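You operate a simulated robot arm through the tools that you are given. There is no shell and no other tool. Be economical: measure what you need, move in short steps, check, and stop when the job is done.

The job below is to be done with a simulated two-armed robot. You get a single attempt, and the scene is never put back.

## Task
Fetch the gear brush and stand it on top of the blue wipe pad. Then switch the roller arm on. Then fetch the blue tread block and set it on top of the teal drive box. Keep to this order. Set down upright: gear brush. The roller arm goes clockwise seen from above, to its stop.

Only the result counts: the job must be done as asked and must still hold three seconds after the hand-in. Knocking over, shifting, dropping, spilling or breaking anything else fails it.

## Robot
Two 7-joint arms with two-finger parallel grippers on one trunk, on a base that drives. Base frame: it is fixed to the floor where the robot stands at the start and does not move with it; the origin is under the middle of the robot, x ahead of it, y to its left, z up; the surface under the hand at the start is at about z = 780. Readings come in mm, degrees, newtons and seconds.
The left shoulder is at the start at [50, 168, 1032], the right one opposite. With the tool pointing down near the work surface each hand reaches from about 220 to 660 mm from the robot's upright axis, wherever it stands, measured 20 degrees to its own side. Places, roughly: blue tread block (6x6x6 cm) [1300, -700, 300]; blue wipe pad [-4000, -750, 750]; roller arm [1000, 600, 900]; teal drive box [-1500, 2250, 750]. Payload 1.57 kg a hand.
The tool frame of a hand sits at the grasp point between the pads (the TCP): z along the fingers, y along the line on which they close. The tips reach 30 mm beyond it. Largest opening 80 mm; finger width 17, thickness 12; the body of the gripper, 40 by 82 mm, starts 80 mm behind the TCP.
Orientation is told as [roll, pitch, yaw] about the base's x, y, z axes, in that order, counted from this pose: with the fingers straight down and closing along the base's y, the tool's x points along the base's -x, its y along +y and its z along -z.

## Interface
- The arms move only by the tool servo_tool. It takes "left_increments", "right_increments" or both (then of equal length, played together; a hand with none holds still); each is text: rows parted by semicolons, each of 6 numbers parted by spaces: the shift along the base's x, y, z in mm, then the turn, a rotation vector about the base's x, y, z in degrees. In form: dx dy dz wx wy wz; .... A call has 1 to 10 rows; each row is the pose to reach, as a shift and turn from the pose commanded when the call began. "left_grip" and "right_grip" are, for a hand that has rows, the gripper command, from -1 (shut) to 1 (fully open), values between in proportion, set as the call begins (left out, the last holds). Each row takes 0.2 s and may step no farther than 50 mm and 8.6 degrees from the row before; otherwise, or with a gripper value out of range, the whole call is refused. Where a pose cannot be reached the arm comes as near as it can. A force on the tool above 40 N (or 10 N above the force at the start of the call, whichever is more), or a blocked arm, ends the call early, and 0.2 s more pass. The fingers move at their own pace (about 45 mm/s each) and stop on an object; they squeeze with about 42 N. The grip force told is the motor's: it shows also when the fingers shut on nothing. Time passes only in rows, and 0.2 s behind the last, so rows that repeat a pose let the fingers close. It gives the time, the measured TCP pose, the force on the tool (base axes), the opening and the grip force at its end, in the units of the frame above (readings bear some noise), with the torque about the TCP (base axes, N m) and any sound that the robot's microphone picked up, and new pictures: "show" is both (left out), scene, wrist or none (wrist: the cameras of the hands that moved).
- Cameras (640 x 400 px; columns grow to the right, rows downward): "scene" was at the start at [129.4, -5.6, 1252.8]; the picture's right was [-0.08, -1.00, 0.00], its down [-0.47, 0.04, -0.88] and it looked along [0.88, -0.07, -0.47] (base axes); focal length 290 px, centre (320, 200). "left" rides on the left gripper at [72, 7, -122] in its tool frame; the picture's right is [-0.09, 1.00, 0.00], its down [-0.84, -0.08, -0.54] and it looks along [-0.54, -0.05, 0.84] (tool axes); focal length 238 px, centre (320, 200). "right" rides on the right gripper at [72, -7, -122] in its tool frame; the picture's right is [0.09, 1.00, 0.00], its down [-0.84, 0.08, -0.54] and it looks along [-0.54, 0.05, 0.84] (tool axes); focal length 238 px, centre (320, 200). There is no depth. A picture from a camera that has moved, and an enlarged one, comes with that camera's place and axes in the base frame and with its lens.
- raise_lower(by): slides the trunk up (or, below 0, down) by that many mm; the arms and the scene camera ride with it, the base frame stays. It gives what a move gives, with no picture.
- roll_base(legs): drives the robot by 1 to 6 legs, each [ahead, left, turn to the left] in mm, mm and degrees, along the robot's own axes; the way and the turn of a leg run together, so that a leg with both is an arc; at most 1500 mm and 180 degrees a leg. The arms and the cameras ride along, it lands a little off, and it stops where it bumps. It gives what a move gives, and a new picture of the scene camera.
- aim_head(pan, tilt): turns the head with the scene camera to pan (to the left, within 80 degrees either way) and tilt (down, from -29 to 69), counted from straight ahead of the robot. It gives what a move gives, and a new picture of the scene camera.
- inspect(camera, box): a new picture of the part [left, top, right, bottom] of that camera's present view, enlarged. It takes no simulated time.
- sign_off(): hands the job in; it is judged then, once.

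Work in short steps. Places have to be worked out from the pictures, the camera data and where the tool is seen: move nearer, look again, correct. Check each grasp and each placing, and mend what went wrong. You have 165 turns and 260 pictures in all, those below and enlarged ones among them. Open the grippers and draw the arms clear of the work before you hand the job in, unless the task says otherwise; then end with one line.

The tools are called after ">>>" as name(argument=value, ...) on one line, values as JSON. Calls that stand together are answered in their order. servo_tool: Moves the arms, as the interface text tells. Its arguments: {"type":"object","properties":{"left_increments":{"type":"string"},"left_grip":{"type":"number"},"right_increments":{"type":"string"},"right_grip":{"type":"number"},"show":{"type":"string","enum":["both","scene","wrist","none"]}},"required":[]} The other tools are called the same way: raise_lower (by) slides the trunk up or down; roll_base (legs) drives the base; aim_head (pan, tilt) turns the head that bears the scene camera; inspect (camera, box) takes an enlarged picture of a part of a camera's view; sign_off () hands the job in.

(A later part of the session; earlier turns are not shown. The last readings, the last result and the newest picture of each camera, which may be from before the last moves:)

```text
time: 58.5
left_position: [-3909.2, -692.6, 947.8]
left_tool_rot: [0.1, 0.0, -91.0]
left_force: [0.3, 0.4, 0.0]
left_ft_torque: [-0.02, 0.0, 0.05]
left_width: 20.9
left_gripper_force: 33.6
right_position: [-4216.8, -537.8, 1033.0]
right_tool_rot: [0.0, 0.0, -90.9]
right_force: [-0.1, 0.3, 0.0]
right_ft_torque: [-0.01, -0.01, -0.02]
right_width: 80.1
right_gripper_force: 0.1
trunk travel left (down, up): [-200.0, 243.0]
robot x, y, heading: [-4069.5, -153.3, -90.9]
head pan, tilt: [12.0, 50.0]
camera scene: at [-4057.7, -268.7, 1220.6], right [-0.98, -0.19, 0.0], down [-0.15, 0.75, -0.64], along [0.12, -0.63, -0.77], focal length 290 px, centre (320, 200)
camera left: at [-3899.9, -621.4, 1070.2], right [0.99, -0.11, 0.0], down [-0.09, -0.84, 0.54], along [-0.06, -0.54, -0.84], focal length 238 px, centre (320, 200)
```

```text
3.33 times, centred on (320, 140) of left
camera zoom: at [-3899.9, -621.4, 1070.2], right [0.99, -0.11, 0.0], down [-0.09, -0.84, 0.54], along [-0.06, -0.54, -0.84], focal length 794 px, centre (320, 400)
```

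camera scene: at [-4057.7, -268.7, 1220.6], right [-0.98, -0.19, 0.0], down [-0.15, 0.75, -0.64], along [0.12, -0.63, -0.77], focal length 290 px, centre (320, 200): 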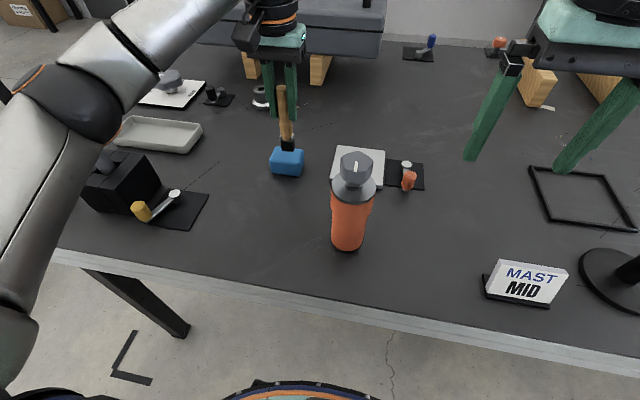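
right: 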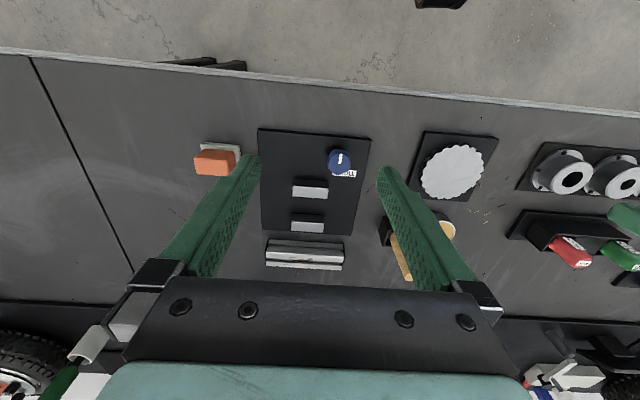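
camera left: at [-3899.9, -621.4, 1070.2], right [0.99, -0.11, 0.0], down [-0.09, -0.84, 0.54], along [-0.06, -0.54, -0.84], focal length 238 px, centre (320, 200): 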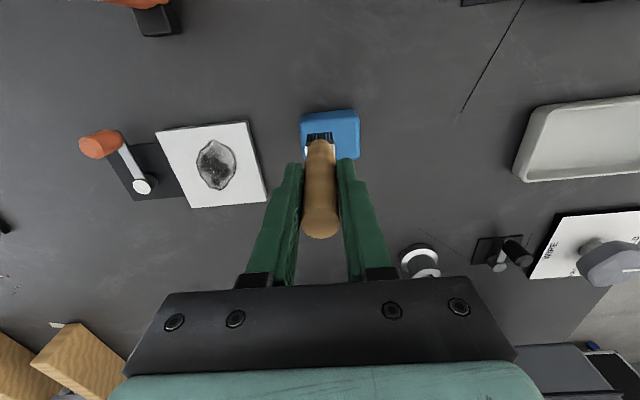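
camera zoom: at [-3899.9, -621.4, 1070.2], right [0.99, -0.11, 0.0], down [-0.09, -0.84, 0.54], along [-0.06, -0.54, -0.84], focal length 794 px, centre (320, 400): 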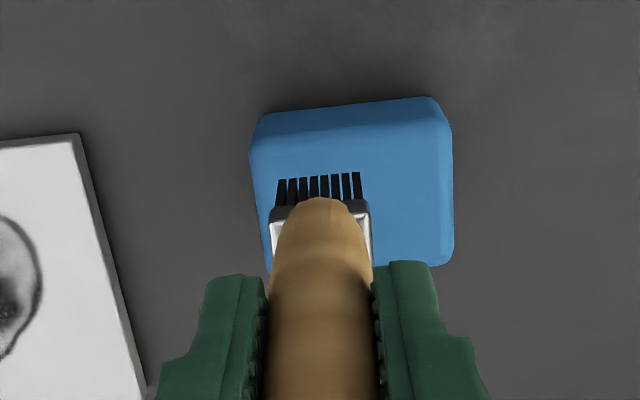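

The foot looks a few mm off the pad's centre toward −x. I shift by (+6, −4) and lower until contact.

>>> servo_tool(left_increments="6 -4 -5 0 0 0; 6 -4 -10 0 0 0; 6 -4 -14 0 0 0; 6 -4 -17 0 0 0; 6 -4 -17 0 0 0")

>>> inspect(camera="scene", box=[240, 100, 340, 180])

>>> inspect(camera="left", box=[240, 80, 400, 200])

```text
time: 59.7
left_position: [-3904.8, -697.1, 933.0]
left_tool_rot: [-0.1, 0.0, -91.0]
left_force: [0.4, -0.2, -0.6]
left_ft_torque: [-0.06, 0.0, -0.01]
left_width: 20.9
left_gripper_force: 34.3
right_position: [-4216.8, -539.1, 1033.9]
right_tool_rot: [0.0, 0.0, -90.9]
right_force: [-0.1, 0.3, 0.0]
right_ft_torque: [-0.03, -0.01, 0.02]
right_width: 80.0
right_gripper_force: 0.0
trunk travel left (down, up): [-200.0, 243.0]
robot x, y, heading: [-4071.7, -156.7, -90.9]
head pan, tilt: [12.0, 50.0]
camera scene: at [-4057.7, -268.7, 1220.5], right [-0.98, -0.19, 0.0], down [-0.15, 0.75, -0.64], along [0.12, -0.63, -0.77], focal length 290 px, centre (320, 200)
camera left: at [-3895.0, -625.8, 1053.4], right [0.99, -0.11, 0.0], down [-0.09, -0.84, 0.54], along [-0.06, -0.54, -0.84], focal length 238 px, centre (320, 200)
```

scene: 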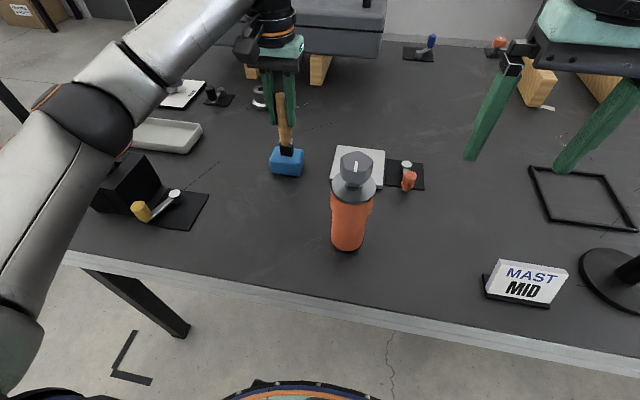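
left: 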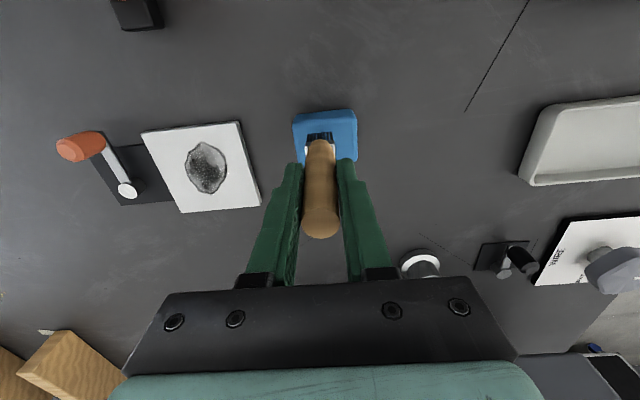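

```text
5.00 times, centred on (290, 140) of scene
camera zoom: at [-4057.7, -268.7, 1220.5], right [-0.98, -0.19, 0.0], down [-0.15, 0.75, -0.64], along [0.12, -0.63, -0.77], focal length 1450 px, centre (470, 500)
```

zoom: 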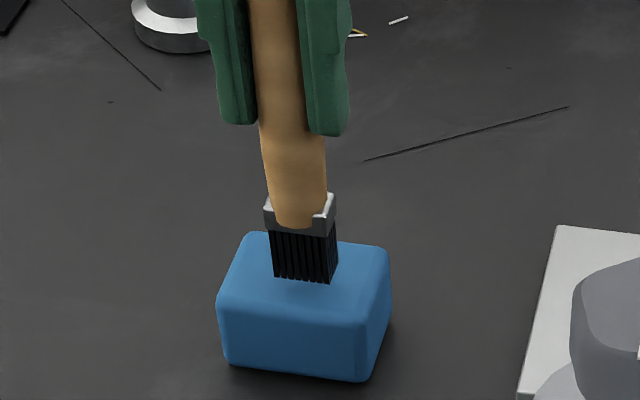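

```text
3.33 times, centred on (320, 140) of left
camera zoom: at [-3895.0, -625.8, 1053.4], right [0.99, -0.11, 0.0], down [-0.09, -0.84, 0.54], along [-0.06, -0.54, -0.84], focal length 794 px, centre (320, 400)
```

zoom: 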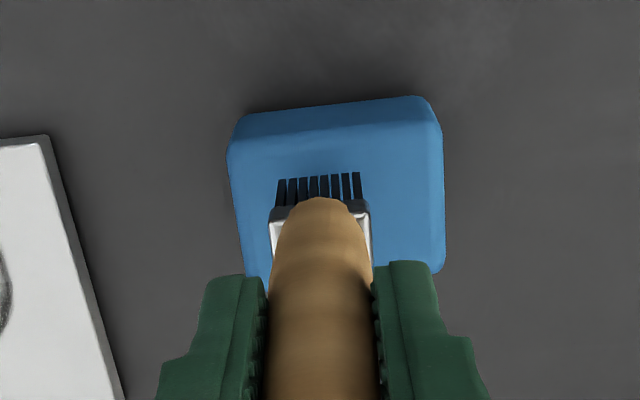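

Good alignment. I shift 2 mm more in x and lower in 2 mm steps, watching the force.

>>> servo_tool(left_increments="2 0 -2 0 0 0; 2 0 -4 0 0 0; 2 0 -5 0 0 0; 2 0 -5 0 0 0", show="none")

```text
time: 60.7
left_position: [-3903.3, -696.3, 926.2]
left_tool_rot: [0.0, 0.0, -91.0]
left_force: [0.8, 0.5, 0.0]
left_ft_torque: [-0.03, 0.0, 0.02]
left_width: 21.1
left_gripper_force: 35.1
right_position: [-4216.4, -537.6, 1033.9]
right_tool_rot: [0.1, 0.2, -91.0]
right_force: [-0.2, 0.6, 0.0]
right_ft_torque: [0.02, 0.01, 0.0]
right_width: 79.9
right_gripper_force: 0.1
trunk travel left (down, up): [-200.0, 243.0]
robot x, y, heading: [-4068.4, -155.7, -91.2]
head pan, tilt: [12.0, 50.0]
```

>>> servo_tool(left_increments="0 0 -2 0 0 0; 0 0 -2 0 0 0; 0 0 -3 0 0 0", show="none")

>>> inspect(camera="scene", box=[240, 100, 340, 180])

```text
time: 61.5
left_position: [-3904.3, -696.0, 924.0]
left_tool_rot: [0.0, 0.0, -91.0]
left_force: [-0.1, -0.9, -0.3]
left_ft_torque: [0.01, -0.02, -0.02]
left_width: 21.0
left_gripper_force: 34.6
right_position: [-4216.7, -538.5, 1033.9]
right_tool_rot: [0.1, 0.0, -91.1]
right_force: [0.4, 1.0, -0.2]
right_ft_torque: [0.01, -0.02, 0.0]
right_width: 80.1
right_gripper_force: 0.1
trunk travel left (down, up): [-200.0, 243.0]
robot x, y, heading: [-4073.0, -157.0, -90.9]
head pan, tilt: [12.0, 50.0]
```

```text
5.00 times, centred on (290, 140) of scene
camera zoom: at [-4057.8, -268.7, 1220.5], right [-0.98, -0.19, 0.0], down [-0.15, 0.75, -0.64], along [0.12, -0.63, -0.77], focal length 1450 px, centre (470, 500)
```

zoom: 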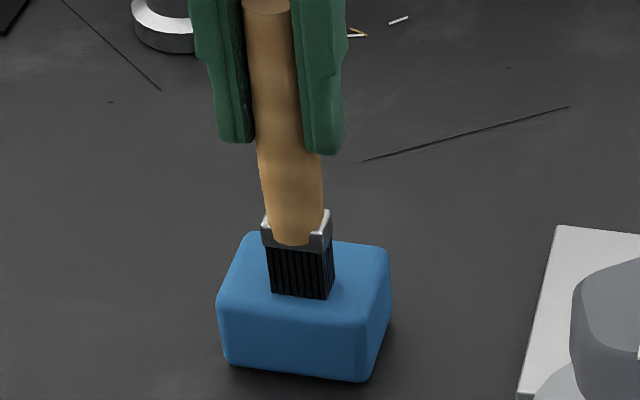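

Still no contact, so the pad top is lower (~815), which puts its centre at about y=−705. I shift 8 mm further and continue lowering.

>>> servo_tool(left_increments="1 -8 1 0 0 0; 1 -8 -2 0 0 0; 1 -8 -4 0 0 0; 1 -8 -6 0 0 0; 1 -8 -6 0 0 0", show="none")

>>> inspect(camera="scene", box=[240, 100, 340, 180])

>>> inspect(camera="left", box=[240, 80, 400, 200])

```text
time: 62.7
left_position: [-3902.0, -704.8, 922.6]
left_tool_rot: [-0.1, -0.4, -91.0]
left_force: [0.8, 0.0, 29.8]
left_ft_torque: [-0.06, -0.13, -0.02]
left_width: 21.2
left_gripper_force: 34.1
right_position: [-4218.1, -536.9, 1034.6]
right_tool_rot: [0.0, -0.2, -91.0]
right_force: [0.0, 0.3, -0.1]
right_ft_torque: [-0.02, -0.01, 0.05]
right_width: 80.1
right_gripper_force: 0.1
trunk travel left (down, up): [-200.0, 243.0]
robot x, y, heading: [-4070.8, -152.8, -91.3]
head pan, tilt: [12.0, 50.0]
```

```text
5.00 times, centred on (290, 140) of scene
camera zoom: at [-4058.3, -266.1, 1221.2], right [-0.98, -0.19, 0.0], down [-0.15, 0.75, -0.65], along [0.12, -0.63, -0.76], focal length 1450 px, centre (470, 500)
```

zoom: 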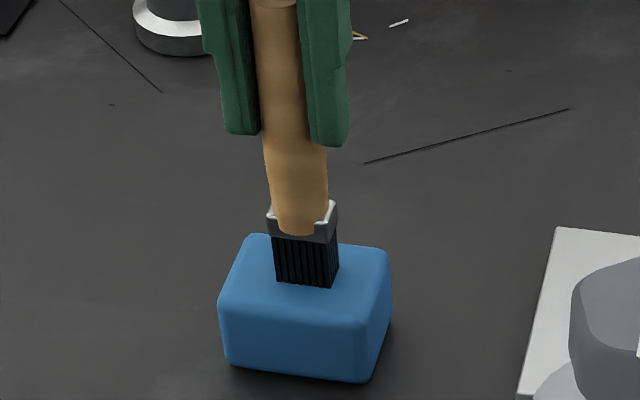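

```text
3.33 times, centred on (320, 140) of left
camera zoom: at [-3892.7, -631.4, 1043.6], right [0.99, -0.11, 0.0], down [-0.09, -0.83, 0.55], along [-0.06, -0.55, -0.84], focal length 794 px, centre (320, 400)
```

zoom: 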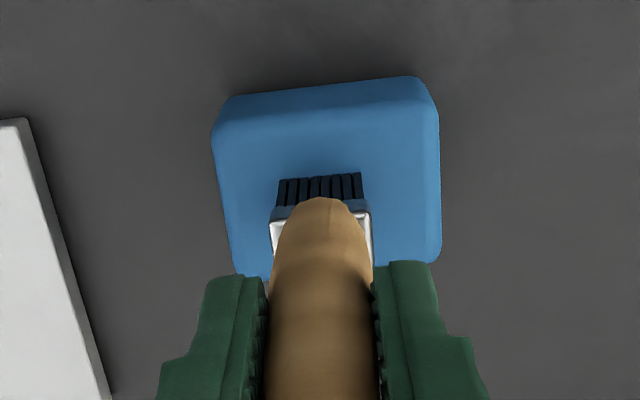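

Contact (30 N). The foot stands well within the pad. I relieve the press by raising the command ~3 mm.

>>> servo_tool(left_increments="0 0 2 0 0 0; 0 0 3 0 0 0; 0 0 3 0 0 0", show="none")

```text
time: 63.5
left_position: [-3902.6, -703.7, 922.6]
left_tool_rot: [0.0, -0.2, -90.9]
left_force: [-1.0, -2.8, 20.2]
left_ft_torque: [-0.32, 0.08, -0.01]
left_width: 20.9
left_gripper_force: 34.6
right_position: [-4218.0, -537.5, 1034.2]
right_tool_rot: [-0.1, 0.0, -91.0]
right_force: [0.1, -0.3, 1.0]
right_ft_torque: [0.0, 0.0, 0.01]
right_width: 79.8
right_gripper_force: 0.1
trunk travel left (down, up): [-200.0, 243.0]
robot x, y, heading: [-4071.5, -153.8, -90.9]
head pan, tilt: [12.0, 50.0]
```

>>> servo_tool(left_increments="0 0 2 0 0 0; 0 0 3 0 0 0; 0 0 3 0 0 0", show="none")

```text
time: 64.3
left_position: [-3902.0, -704.2, 923.3]
left_tool_rot: [0.0, 0.2, -91.0]
left_force: [-0.5, -2.0, 7.1]
left_ft_torque: [-0.16, 0.06, 0.02]
left_width: 21.1
left_gripper_force: 34.7
right_position: [-4216.3, -537.8, 1034.0]
right_tool_rot: [0.1, 0.0, -91.0]
right_force: [-0.6, -0.1, -0.8]
right_ft_torque: [-0.01, 0.03, -0.01]
right_width: 80.1
right_gripper_force: 0.1
trunk travel left (down, up): [-200.0, 243.0]
robot x, y, heading: [-4072.3, -154.8, -91.4]
head pan, tilt: [12.0, 50.0]
```

Light contact (7 N) now. I ease 1 mm more and open the fingers slowly.

>>> servo_tool(left_increments="0 0 1 0 0 0; 0 0 1 0 0 0", show="none")

>>> servo_tool(left_increments="0 0 0 0 0 0; 0 0 0 0 0 0; 0 0 0 0 0 0; 0 0 0 0 0 0", left_grip=-0.2)

```text
time: 64.9
left_position: [-3901.5, -704.9, 923.5]
left_tool_rot: [0.0, 0.1, -91.0]
left_force: [-0.1, 0.4, 0.0]
left_ft_torque: [0.02, 0.01, 0.01]
left_width: 21.2
left_gripper_force: 34.4
right_position: [-4216.9, -537.3, 1033.2]
right_tool_rot: [0.0, 0.1, -90.9]
right_force: [-0.1, 0.1, -0.8]
right_ft_torque: [0.01, -0.01, -0.01]
right_width: 79.9
right_gripper_force: 0.1
trunk travel left (down, up): [-200.0, 243.0]
robot x, y, heading: [-4068.8, -154.0, -91.0]
head pan, tilt: [12.0, 50.0]
```

```text
time: 65.9
left_position: [-3901.9, -705.5, 925.1]
left_tool_rot: [0.0, 0.0, -91.0]
left_force: [0.4, 0.3, 0.4]
left_ft_torque: [0.02, 0.0, -0.02]
left_width: 32.1
left_gripper_force: 0.0
right_position: [-4216.7, -538.2, 1033.4]
right_tool_rot: [-0.1, 0.1, -91.0]
right_force: [0.3, 0.9, 0.2]
right_ft_torque: [-0.01, 0.0, 0.0]
right_width: 80.1
right_gripper_force: 0.1
trunk travel left (down, up): [-200.0, 243.0]
robot x, y, heading: [-4070.3, -157.6, -91.0]
head pan, tilt: [12.0, 50.0]
camera scene: at [-4057.8, -268.7, 1220.5], right [-0.98, -0.19, 0.0], down [-0.15, 0.75, -0.64], along [0.12, -0.63, -0.77], focal length 290 px, centre (320, 200)
camera left: at [-3892.4, -633.3, 1046.3], right [0.99, -0.11, 0.0], down [-0.09, -0.84, 0.54], along [-0.06, -0.54, -0.84], focal length 238 px, centre (320, 200)
```

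scene: 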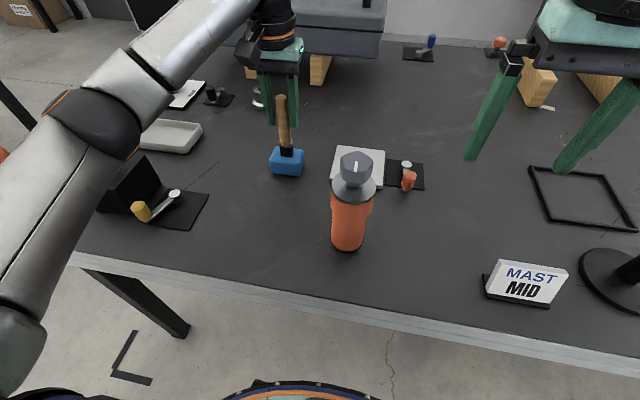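
left: 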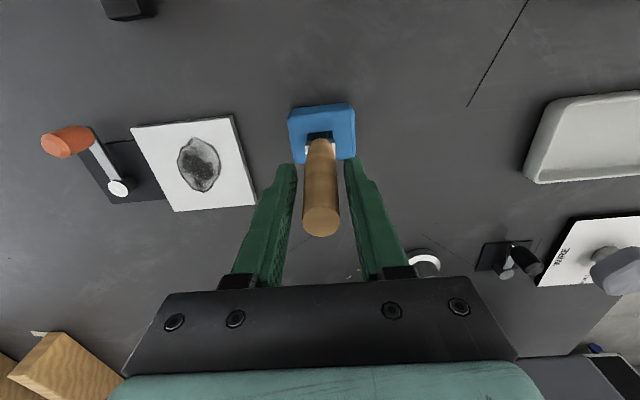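

It stands upright. I open fully and draw straight up, then back.

>>> servo_tool(left_increments="0 0 0 0 0 0; 0 0 0 0 0 0; 0 0 5 0 0 0; 0 0 40 0 0 0; 0 0 80 0 0 0; 0 0 120 0 0 0; 0 40 120 0 0 0; -5 85 120 0 0 0; -10 130 120 0 0 0", left_grip=1)

>>> inspect(camera="scene", box=[220, 60, 360, 190])

```text
time: 67.9
left_position: [-3912.3, -574.1, 1044.8]
left_tool_rot: [0.1, -0.1, -90.9]
left_force: [-0.4, 0.2, -0.9]
left_ft_torque: [-0.01, 0.02, 0.01]
left_width: 79.9
left_gripper_force: 0.1
right_position: [-4217.0, -537.6, 1033.8]
right_tool_rot: [0.0, 0.0, -90.9]
right_force: [0.5, 0.6, 0.0]
right_ft_torque: [-0.01, 0.01, 0.01]
right_width: 79.9
right_gripper_force: 0.1
trunk travel left (down, up): [-200.0, 243.0]
robot x, y, heading: [-4070.1, -152.7, -90.9]
head pan, tilt: [12.0, 50.0]
camera scene: at [-4057.7, -268.5, 1220.6], right [-0.98, -0.19, 0.0], down [-0.15, 0.75, -0.64], along [0.12, -0.63, -0.77], focal length 290 px, centre (320, 200)
camera left: at [-3903.0, -503.2, 1166.5], right [0.99, -0.11, 0.0], down [-0.09, -0.84, 0.54], along [-0.06, -0.54, -0.84], focal length 238 px, centre (320, 200)
```

scene: 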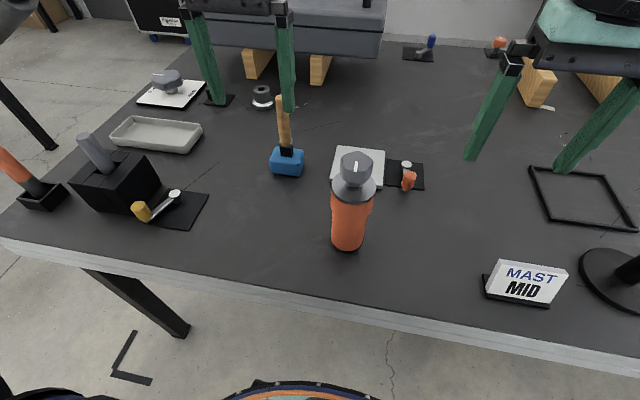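
left: 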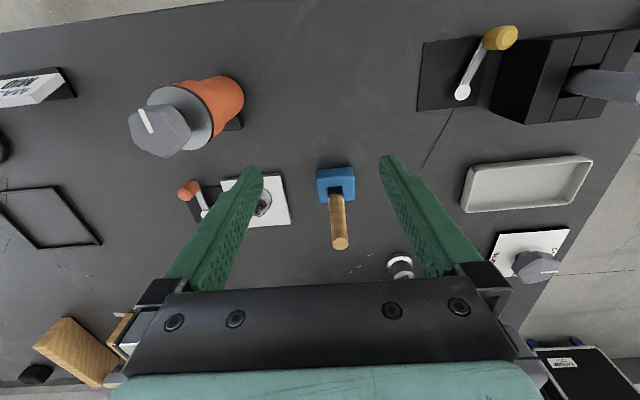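

```text
3.08 times, centred on (290, 125) of scene
camera zoom: at [-4057.7, -268.5, 1220.6], right [-0.98, -0.19, 0.0], down [-0.15, 0.75, -0.64], along [0.12, -0.63, -0.77], focal length 893 px, centre (412, 431)
```

zoom: 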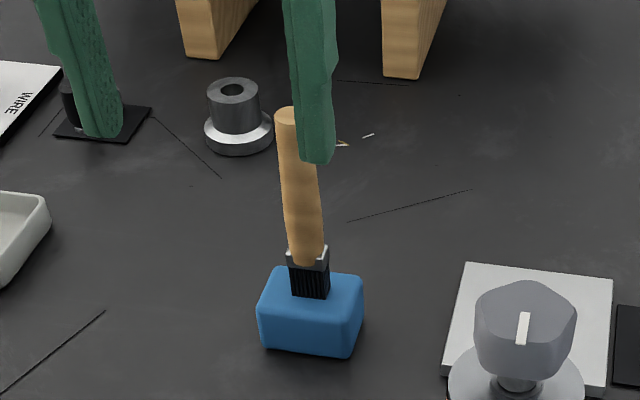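

The brush stands on the pad. Now I back off, turn to face +x and drive back up the aisle towards the roller arm.

>>> roll_base(legs=[[-340, 0, 0], [0, 0, 91], [1450, 0, 0], [1450, 0, 0], [700, 0, 0]])

>>> aim_head(pan=20, tilt=20)

```text
time: 91.1
left_position: [-20.1, 253.0, 1044.2]
left_tool_rot: [0.1, 0.0, -1.5]
left_force: [-0.5, 0.5, 0.5]
left_ft_torque: [0.01, -0.01, 0.02]
left_width: 80.1
left_gripper_force: 0.2
right_position: [-58.6, -49.8, 1033.1]
right_tool_rot: [-0.1, 0.1, -1.5]
right_force: [0.3, 0.0, 1.3]
right_ft_torque: [-0.01, -0.01, 0.01]
right_width: 79.7
right_gripper_force: 0.0
trunk travel left (down, up): [-200.0, 243.0]
robot x, y, heading: [-442.0, 100.1, -1.2]
head pan, tilt: [12.0, 50.0]
camera scene: at [-327.8, 114.8, 1220.5], right [0.18, -0.98, 0.0], down [-0.75, -0.14, -0.64], along [0.63, 0.12, -0.77], focal length 290 px, centre (320, 200)
```

scene: 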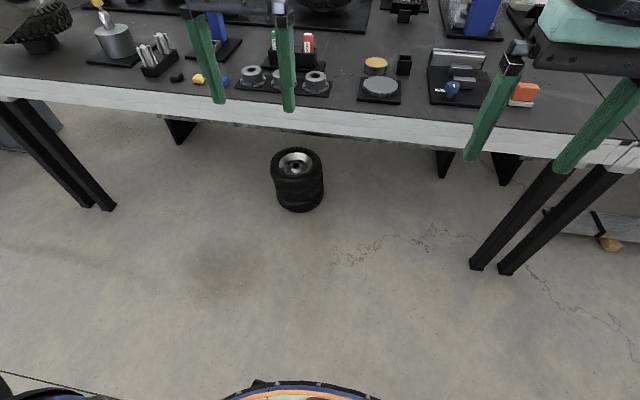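

```text
time: 92.0
left_position: [-20.0, 253.0, 1044.2]
left_tool_rot: [-0.2, 0.1, -1.6]
left_force: [0.2, -0.8, 0.3]
left_ft_torque: [-0.01, 0.0, -0.04]
left_width: 79.8
left_gripper_force: 0.1
right_position: [-60.3, -50.3, 1033.7]
right_tool_rot: [-0.1, 0.0, -1.5]
right_force: [-0.1, 0.5, 0.6]
right_ft_torque: [-0.01, -0.03, 0.01]
right_width: 80.0
right_gripper_force: 0.0
trunk travel left (down, up): [-200.0, 243.0]
robot x, y, heading: [-443.3, 97.4, -1.6]
head pan, tilt: [20.0, 20.0]
camera scene: at [-315.4, 130.3, 1266.1], right [0.32, -0.95, 0.0], down [-0.33, -0.11, -0.94], along [0.89, 0.3, -0.34], focal length 290 px, centre (320, 200)
```

scene: 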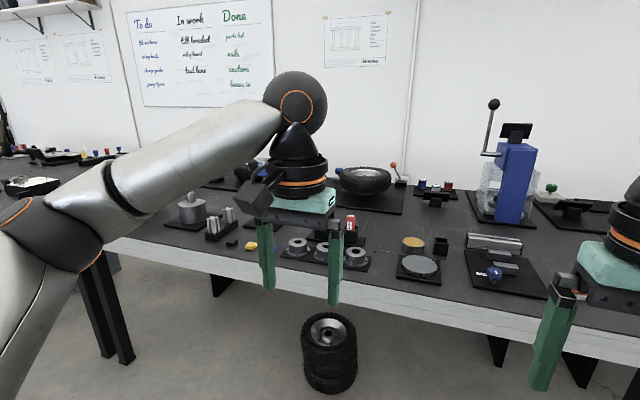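

I shift left to look directly at the area around (1000, 600), hidden behind the left arm now.

>>> roll_base(legs=[[100, 480, 1.5]])

>>> aim_head(pan=0, tilt=22)

```text
time: 96.8
left_position: [84.1, 743.1, 1044.4]
left_tool_rot: [0.0, 0.0, -0.3]
left_force: [0.0, 0.3, -0.2]
left_ft_torque: [-0.02, 0.0, 0.01]
left_width: 80.2
left_gripper_force: 0.0
right_position: [50.1, 438.0, 1033.2]
right_tool_rot: [0.0, 0.0, -0.3]
right_force: [-0.4, 0.4, 0.1]
right_ft_torque: [-0.01, 0.01, 0.01]
right_width: 79.9
right_gripper_force: 0.0
trunk travel left (down, up): [-200.0, 243.0]
robot x, y, heading: [-335.0, 578.5, -0.2]
head pan, tilt: [20.0, 20.0]
camera scene: at [-208.2, 612.8, 1266.1], right [0.34, -0.94, 0.0], down [-0.32, -0.12, -0.94], along [0.88, 0.32, -0.34], focal length 290 px, centre (320, 200)
```

scene: 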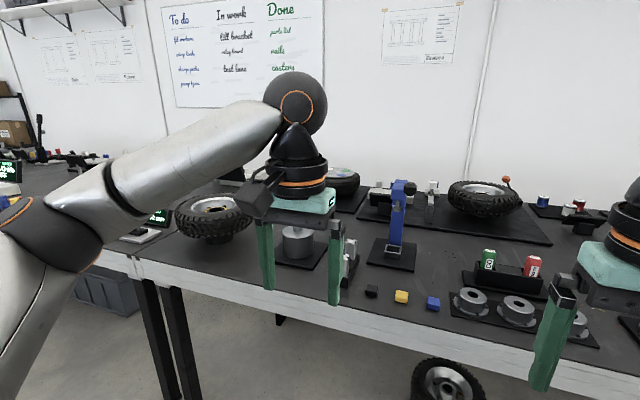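

```text
time: 97.6
left_position: [85.2, 742.3, 1044.3]
left_tool_rot: [0.1, 0.1, -0.3]
left_force: [0.0, -0.1, 0.5]
left_ft_torque: [0.02, 0.03, 0.0]
left_width: 79.8
left_gripper_force: 0.1
right_position: [50.9, 437.5, 1033.8]
right_tool_rot: [-0.1, 0.1, -0.3]
right_force: [0.5, -1.0, 0.2]
right_ft_torque: [-0.01, 0.0, 0.04]
right_width: 79.7
right_gripper_force: 0.1
trunk travel left (down, up): [-200.0, 243.0]
robot x, y, heading: [-335.3, 578.3, -0.4]
head pan, tilt: [0.0, 22.0]
camera scene: at [-203.1, 580.9, 1262.9], right [0.0, -1.0, 0.0], down [-0.37, 0.0, -0.93], along [0.93, 0.0, -0.37], focal length 290 px, centre (320, 200)
```

scene: 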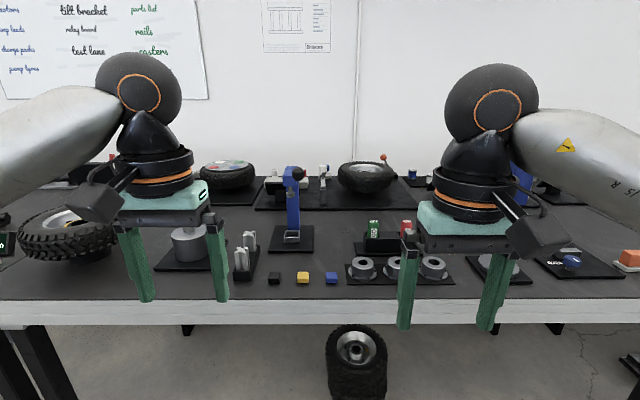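

>>> inspect(camera="scene", box=[200, 140, 430, 290])

```text
2.67 times, centred on (315, 215) of scene
camera zoom: at [-203.1, 580.9, 1262.9], right [0.0, -1.0, 0.0], down [-0.37, 0.0, -0.93], along [0.93, 0.0, -0.37], focal length 774 px, centre (333, 160)
```

zoom: 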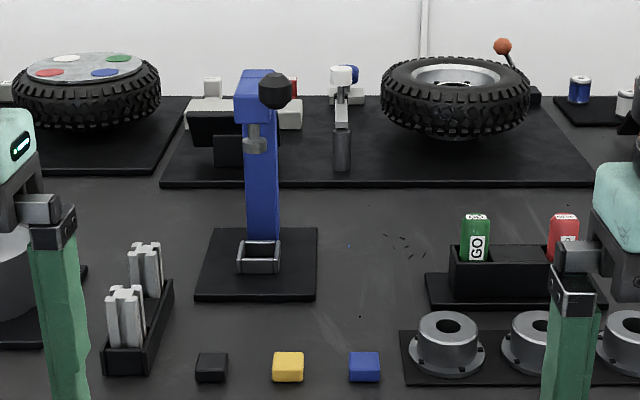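

The roller arm seems to be the grey/white arm with a hanging roller beside the tyre on the back plate. I drive nearer for a better look (hands still short of the blue press).

>>> roll_base(legs=[[320, 0, 0]])

>>> inspect(camera="scene", box=[220, 120, 440, 270])

```text
time: 99.7
left_position: [400.7, 738.5, 1044.6]
left_tool_rot: [0.0, 0.0, -0.5]
left_force: [0.0, -0.5, -0.2]
left_ft_torque: [0.01, 0.03, 0.0]
left_width: 79.9
left_gripper_force: 0.0
right_position: [366.9, 433.8, 1033.5]
right_tool_rot: [0.0, 0.0, -0.5]
right_force: [-0.2, -0.1, -0.1]
right_ft_torque: [-0.02, 0.0, 0.01]
right_width: 80.1
right_gripper_force: 0.0
trunk travel left (down, up): [-200.0, 243.0]
robot x, y, heading: [-16.9, 580.8, -0.2]
head pan, tilt: [0.0, 22.0]
camera scene: at [113.3, 578.1, 1262.8], right [-0.01, -1.0, 0.0], down [-0.37, 0.0, -0.93], along [0.93, -0.01, -0.37], focal length 290 px, centre (320, 200)
```

scene: 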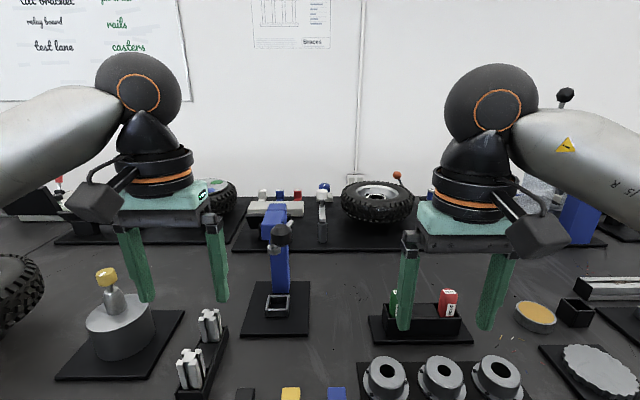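

```text
2.67 times, centred on (330, 195) of scene
camera zoom: at [113.3, 578.1, 1262.8], right [-0.01, -1.0, 0.0], down [-0.37, 0.0, -0.93], along [0.93, -0.01, -0.37], focal length 774 px, centre (293, 213)
```

zoom: 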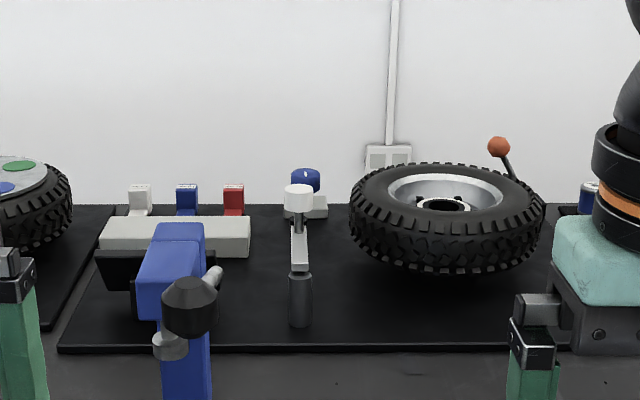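

The roller arm has a dark post near (916, 561) and an arm reaching back to a white roller near (968, 563, 940). I'll line up the left shoulder with it and go nearer.

>>> roll_base(legs=[[0, -170, 0], [110, 0, 0]])

>>> inspect(camera="scene", box=[130, 100, 370, 260])

```text
time: 102.7
left_position: [510.5, 563.2, 1043.7]
left_tool_rot: [0.0, 0.0, -0.8]
left_force: [3.5, -7.0, -1.2]
left_ft_torque: [0.02, -0.02, -0.15]
left_width: 73.9
left_gripper_force: 0.0
right_position: [474.4, 259.4, 1033.2]
right_tool_rot: [0.0, 0.0, -0.6]
right_force: [-0.2, 0.1, -0.4]
right_ft_torque: [0.02, 0.02, 0.01]
right_width: 79.8
right_gripper_force: 0.1
trunk travel left (down, up): [-200.0, 243.0]
robot x, y, heading: [89.0, 403.2, -1.1]
head pan, tilt: [0.0, 22.0]
camera scene: at [222.0, 403.9, 1262.8], right [-0.01, -1.0, 0.0], down [-0.38, 0.01, -0.93], along [0.93, -0.01, -0.38], focal length 290 px, centre (320, 200)
```

scene: 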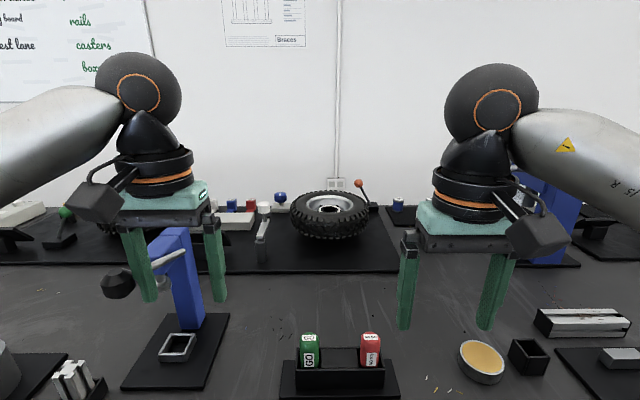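

```text
2.50 times, centred on (250, 180) of scene
camera zoom: at [222.0, 403.9, 1262.8], right [-0.01, -1.0, 0.0], down [-0.38, 0.01, -0.93], along [0.93, -0.01, -0.38], focal length 725 px, centre (495, 250)
```

zoom: 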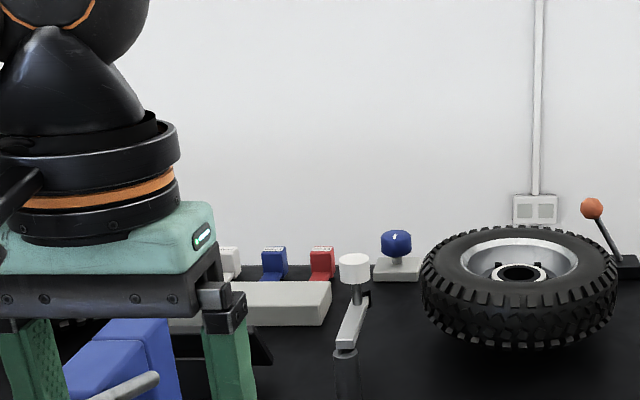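

The left finger feels 7 N and its width is reduced: it touches the blue press's crank knob. I look before relieving it.

>>> inspect(camera="left", box=[0, 0, 640, 400])

>>> inspect(camera="scene", box=[80, 200, 260, 320])

```text
1.00 times, centred on (320, 200) of left (not enlarged: the box is as wide or as high as the picture)
camera zoom: at [440.0, 571.1, 1166.4], right [0.1, 0.99, 0.0], down [0.84, -0.09, 0.54], along [0.54, -0.06, -0.84], focal length 238 px, centre (320, 200)
```

zoom: 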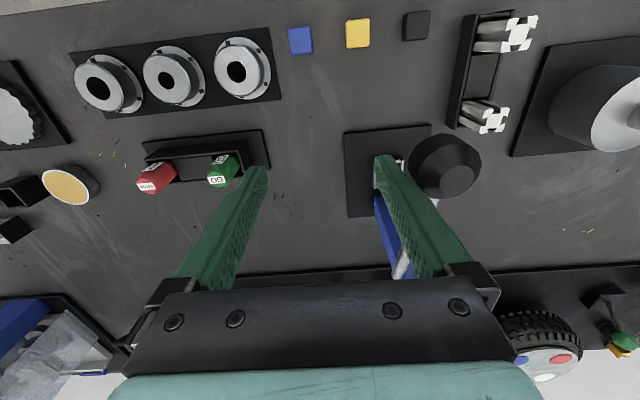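

```text
3.33 times, centred on (170, 260) of scene
camera zoom: at [222.0, 403.9, 1262.8], right [-0.01, -1.0, 0.0], down [-0.38, 0.01, -0.93], along [0.93, -0.01, -0.38], focal length 967 px, centre (820, 0)
```

zoom: 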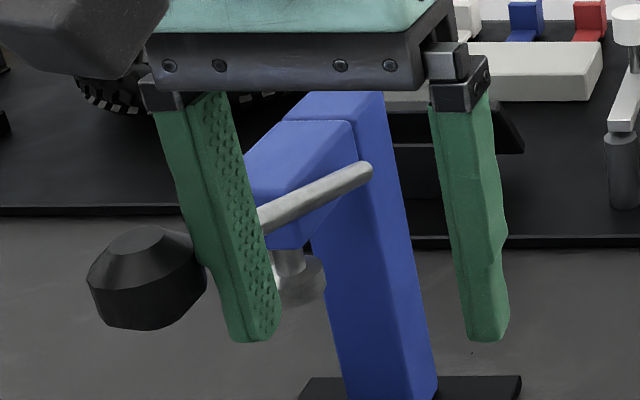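

The finger leans on the press lever's knob from its right side. I ease the hand to −y, then back and up, away from it.

>>> servo_tool(left_increments="0 -6 0 0 0 0; 0 -14 0 0 0 0; 0 -24 0 0 0 0; -30 -26 0 0 0 0; -70 -26 0 0 0 0; -110 -26 0 0 0 0")

>>> inspect(camera="scene", box=[80, 200, 260, 320])

```text
time: 104.1
left_position: [397.8, 537.0, 1042.4]
left_tool_rot: [-0.1, -0.1, -0.7]
left_force: [-0.4, 0.3, 0.0]
left_ft_torque: [0.01, -0.01, 0.0]
left_width: 80.1
left_gripper_force: 0.1
right_position: [474.7, 260.5, 1033.3]
right_tool_rot: [0.1, 0.1, -0.6]
right_force: [0.6, 0.1, 1.1]
right_ft_torque: [-0.03, 0.02, 0.02]
right_width: 79.9
right_gripper_force: 0.0
trunk travel left (down, up): [-200.0, 243.0]
robot x, y, heading: [91.0, 406.2, -0.6]
head pan, tilt: [0.0, 22.0]
camera scene: at [221.2, 404.7, 1262.9], right [-0.01, -1.0, 0.0], down [-0.37, 0.0, -0.93], along [0.93, -0.01, -0.37], focal length 290 px, centre (320, 200)
camera left: at [327.6, 545.3, 1165.4], right [0.1, 0.99, 0.0], down [0.84, -0.09, 0.54], along [0.54, -0.06, -0.84], focal length 238 px, centre (320, 200)
```

scene: 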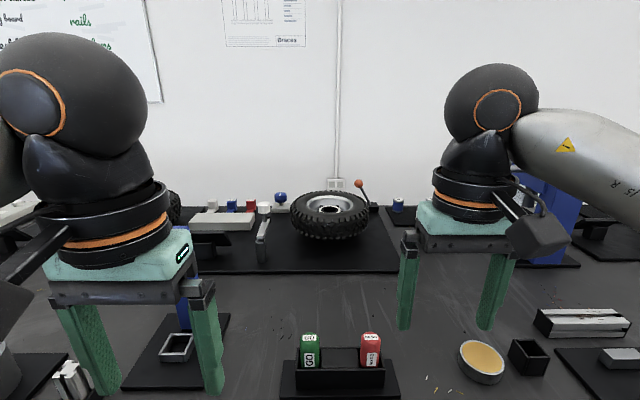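
left: 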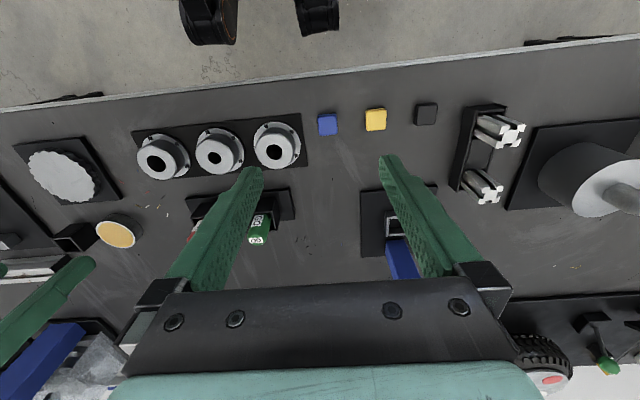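

```text
3.33 times, centred on (170, 260) of scene
camera zoom: at [221.2, 404.7, 1262.9], right [-0.01, -1.0, 0.0], down [-0.37, 0.0, -0.93], along [0.93, -0.01, -0.37], focal length 967 px, centre (820, 0)
```

zoom: 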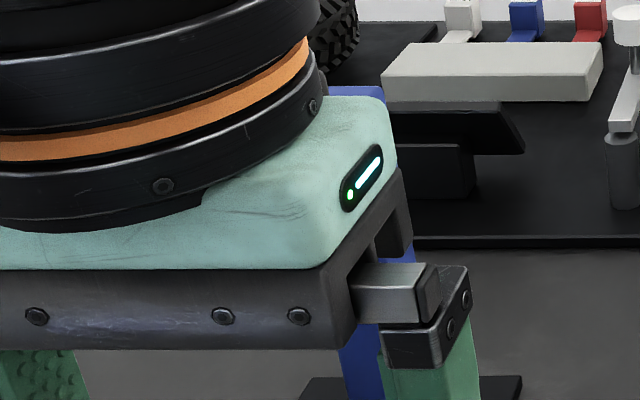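

Free now. I raise the left hand well above everything, and check the press lever.

>>> servo_tool(left_increments="-20 0 40 0 0 0; -20 0 85 0 0 0; -20 0 130 0 0 0; -20 0 170 0 0 0; -20 0 200 0 0 0", show="none")

>>> aim_head(pan=12, tilt=30)

```text
time: 105.3
left_position: [380.8, 536.8, 1238.6]
left_tool_rot: [-0.3, -0.3, -0.7]
left_force: [0.0, -0.4, 0.4]
left_ft_torque: [-0.02, 0.02, -0.01]
left_width: 80.3
left_gripper_force: 0.1
left hand out of reach, approached as far as the arm can: row 5
right_position: [475.3, 260.8, 1033.5]
right_tool_rot: [0.0, 0.1, -0.6]
right_force: [-0.3, 0.8, 0.3]
right_ft_torque: [-0.04, 0.01, 0.01]
right_width: 80.1
right_gripper_force: 0.0
trunk travel left (down, up): [-200.0, 243.0]
robot x, y, heading: [89.5, 405.2, -0.6]
head pan, tilt: [0.0, 22.0]
```

```text
time: 106.0
left_position: [381.3, 537.6, 1237.4]
left_tool_rot: [-0.1, -0.2, -0.7]
left_force: [-0.4, 0.2, 0.0]
left_ft_torque: [0.0, -0.03, -0.02]
left_width: 79.9
left_gripper_force: 0.1
right_position: [474.5, 260.8, 1034.4]
right_tool_rot: [0.0, 0.0, -0.6]
right_force: [1.1, -0.6, 0.3]
right_ft_torque: [-0.02, 0.02, 0.01]
right_width: 80.1
right_gripper_force: 0.0
trunk travel left (down, up): [-200.0, 243.0]
robot x, y, heading: [89.6, 402.3, -0.5]
head pan, tilt: [12.0, 30.0]
camera scene: at [217.3, 423.5, 1250.1], right [0.2, -0.98, 0.0], down [-0.49, -0.1, -0.87], along [0.85, 0.17, -0.5], focal length 290 px, centre (320, 200)
```

scene: 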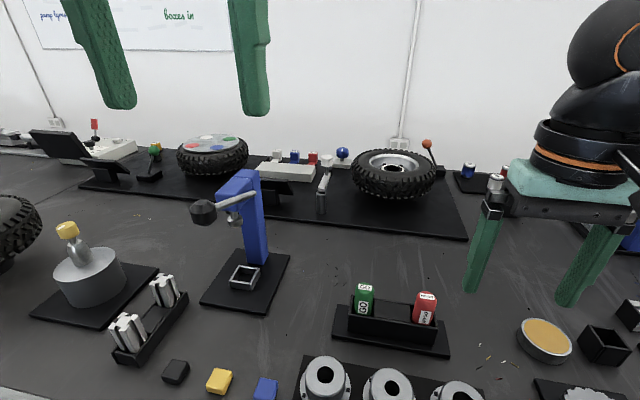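

The press knob is at the same place as before (≈(490, 630, 1055)) — it was only touched, not moved. Now a close look at the roller arm.

>>> inspect(camera="scene", box=[260, 130, 460, 240])

```text
3.20 times, centred on (360, 185) of scene
camera zoom: at [217.3, 423.5, 1250.1], right [0.2, -0.98, 0.0], down [-0.49, -0.1, -0.87], along [0.85, 0.17, -0.5], focal length 928 px, centre (192, 248)
```

zoom: 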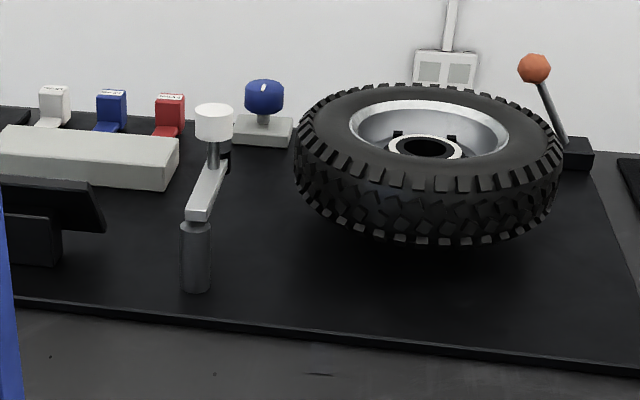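

I need a view from higher up. I raise the trunk and bring the left hand forward high up, to use its wrist camera.

>>> raise_lower(by=150)

>>> servo_tool(left_increments="45 -5 -40 0 0 0; 90 -10 -80 0 0 0; 135 -15 -120 0 0 0; 180 -20 -150 0 0 0; 220 -20 -170 0 0 0")

```text
time: 107.8
left_position: [381.3, 537.3, 1386.7]
left_tool_rot: [-0.2, -0.2, -0.8]
left_force: [0.6, 0.3, -0.1]
left_ft_torque: [0.01, 0.0, 0.0]
left_width: 80.1
left_gripper_force: 0.0
right_position: [474.2, 260.3, 1183.7]
right_tool_rot: [0.0, 0.0, -0.6]
right_force: [-0.4, 0.6, -0.6]
right_ft_torque: [0.02, 0.01, -0.01]
right_width: 80.1
right_gripper_force: 0.0
trunk travel left (down, up): [-350.0, 93.0]
robot x, y, heading: [96.2, 404.9, -0.9]
head pan, tilt: [12.0, 30.0]
```

```text
refused: row 1 steps farther than a row can; nothing moved
```

>>> servo_tool(left_increments="33 -3 -30 0 0 0; 66 -6 -60 0 0 0; 99 -10 -90 0 0 0; 132 -14 -120 0 0 0; 165 -18 -145 0 0 0; 200 -20 -165 0 0 0; 225 -20 -180 0 0 0")

>>> inspect(camera="scene", box=[260, 130, 460, 240])

```text
time: 109.3
left_position: [606.6, 515.3, 1208.2]
left_tool_rot: [-0.2, -0.3, -0.7]
left_force: [0.1, 0.9, 0.5]
left_ft_torque: [0.03, 0.01, -0.04]
left_width: 80.1
left_gripper_force: 0.0
right_position: [475.2, 260.1, 1182.4]
right_tool_rot: [0.0, 0.0, -0.6]
right_force: [-0.1, 0.0, -0.8]
right_ft_torque: [0.0, 0.02, -0.01]
right_width: 79.9
right_gripper_force: 0.1
trunk travel left (down, up): [-350.0, 93.0]
robot x, y, heading: [88.2, 404.5, -0.8]
head pan, tilt: [12.0, 30.0]
camera scene: at [217.7, 423.4, 1400.0], right [0.2, -0.98, 0.0], down [-0.49, -0.1, -0.87], along [0.85, 0.17, -0.5], focal length 290 px, centre (320, 200)
camera left: at [537.5, 523.6, 1328.9], right [0.1, 0.99, 0.0], down [0.83, -0.09, 0.54], along [0.54, -0.06, -0.84], focal length 238 px, centre (320, 200)
```

scene: 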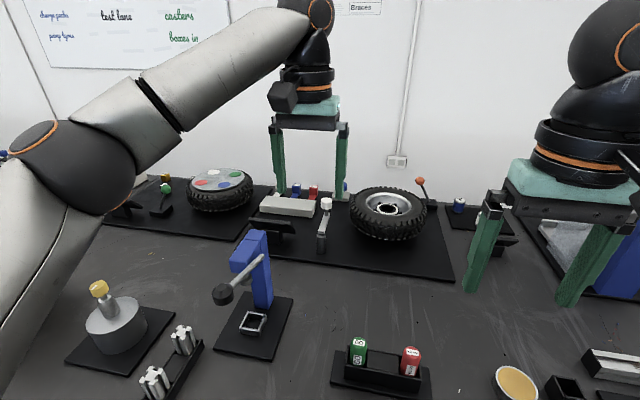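
left: 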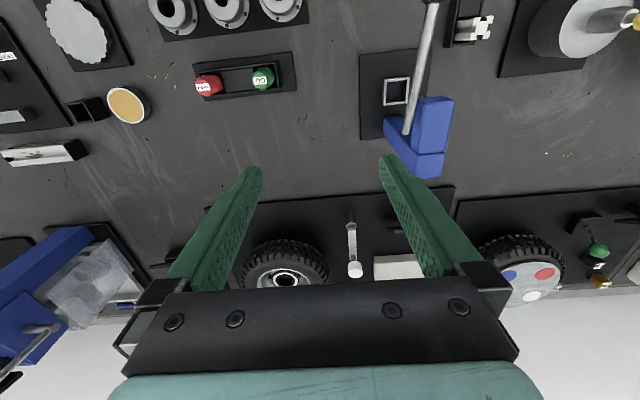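

```text
3.20 times, centred on (360, 185) of scene
camera zoom: at [217.7, 423.4, 1400.0], right [0.2, -0.98, 0.0], down [-0.49, -0.1, -0.87], along [0.85, 0.17, -0.5], focal length 928 px, centre (192, 248)
```

zoom: 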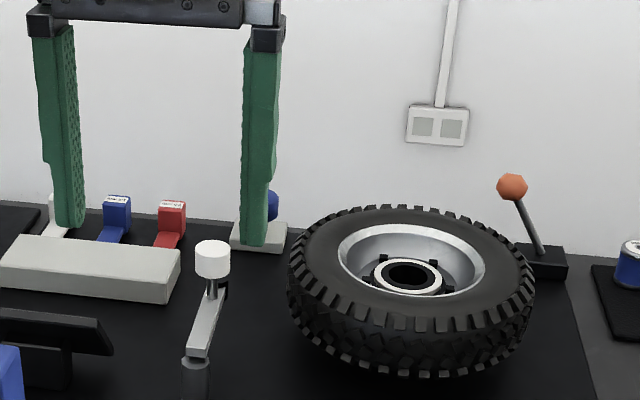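

>>> inspect(camera="left", box=[240, 200, 440, 290])

```text
3.20 times, centred on (340, 245) of left
camera zoom: at [537.5, 523.6, 1328.9], right [0.1, 0.99, 0.0], down [0.83, -0.09, 0.54], along [0.54, -0.06, -0.84], focal length 763 px, centre (256, 56)
```

zoom: 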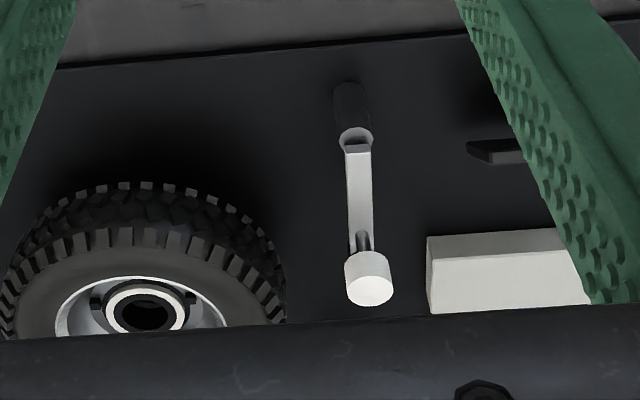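

Clear now: the pivot is the front post (≈(915, 560)); the bar points to +x with a white knob at (1005, 559, ~905–938). Clockwise swings it toward −y, to the tyre. I check how much nearer the base can get.

>>> aim_head(pan=0, tilt=69)

```text
time: 110.4
left_position: [606.5, 515.4, 1207.7]
left_tool_rot: [-0.2, -0.2, -0.8]
left_force: [0.8, 0.4, 0.1]
left_ft_torque: [0.03, -0.01, 0.02]
left_width: 80.0
left_gripper_force: 0.0
right_position: [474.0, 260.0, 1184.4]
right_tool_rot: [0.0, 0.0, -0.6]
right_force: [-0.3, 0.0, -0.2]
right_ft_torque: [0.03, 0.02, 0.0]
right_width: 79.7
right_gripper_force: 0.1
trunk travel left (down, up): [-350.0, 93.0]
robot x, y, heading: [87.6, 403.0, -0.7]
head pan, tilt: [0.0, 68.8]
camera scene: at [184.5, 405.1, 1348.6], right [-0.01, -1.0, 0.0], down [-0.93, 0.01, -0.36], along [0.36, 0.0, -0.93], focal length 290 px, centre (320, 200)
```

scene: 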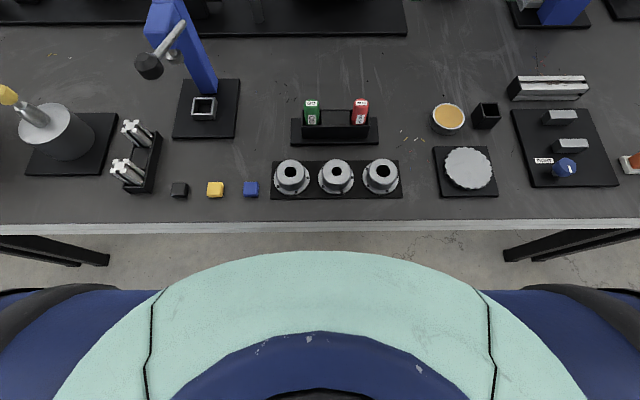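

Chest has ~100 mm of room to the bench edge. I move 55 mm ahead and 75 mm right so that the left forearm will pass clear of the blue press (its head starts at y≈602).

>>> roll_base(legs=[[55, -75, 0.7]])

>>> aim_head(pan=15, tilt=33)

```text
time: 111.7
left_position: [660.0, 449.0, 1207.9]
left_tool_rot: [-0.2, -0.2, 0.1]
left_force: [0.6, 0.9, -0.5]
left_ft_torque: [-0.01, 0.02, -0.01]
left_width: 79.8
left_gripper_force: 0.1
right_position: [532.7, 190.7, 1183.0]
right_tool_rot: [0.0, 0.1, 0.1]
right_force: [0.1, 0.7, 0.6]
right_ft_torque: [0.0, 0.03, 0.0]
right_width: 80.0
right_gripper_force: 0.0
trunk travel left (down, up): [-350.0, 93.0]
robot x, y, heading: [144.2, 335.1, 0.2]
head pan, tilt: [0.0, 68.8]
camera scene: at [240.1, 331.9, 1348.6], right [0.0, -1.0, 0.0], down [-0.93, 0.0, -0.36], along [0.36, 0.0, -0.93], focal length 290 px, centre (320, 200)
```

scene: 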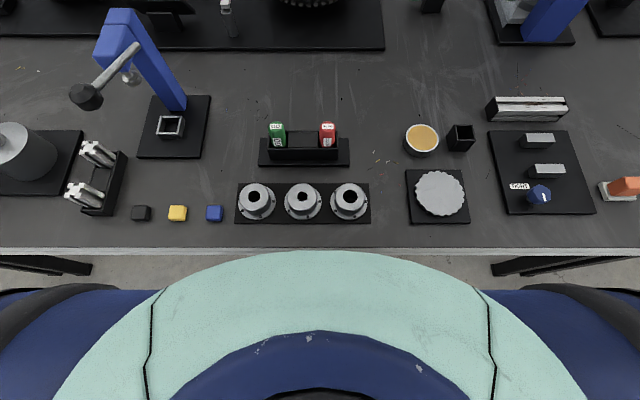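

```text
time: 112.7
left_position: [660.8, 448.2, 1207.5]
left_tool_rot: [-0.2, -0.2, 0.0]
left_force: [0.6, 0.7, 0.0]
left_ft_torque: [-0.01, -0.01, 0.01]
left_width: 80.0
left_gripper_force: 0.0
right_position: [531.5, 191.4, 1183.5]
right_tool_rot: [0.0, 0.0, 0.1]
right_force: [0.4, -1.0, 0.3]
right_ft_torque: [-0.02, 0.0, 0.0]
right_width: 80.1
right_gripper_force: 0.1
trunk travel left (down, up): [-350.0, 93.0]
robot x, y, heading: [145.2, 331.5, 0.1]
head pan, tilt: [15.0, 33.0]
camera scene: at [269.8, 355.5, 1395.3], right [0.26, -0.97, 0.0], down [-0.53, -0.14, -0.84], along [0.81, 0.22, -0.55], focal length 290 px, centre (320, 200)
```

scene: 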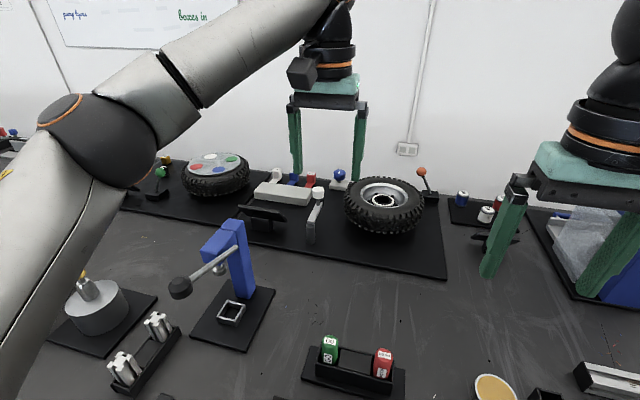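

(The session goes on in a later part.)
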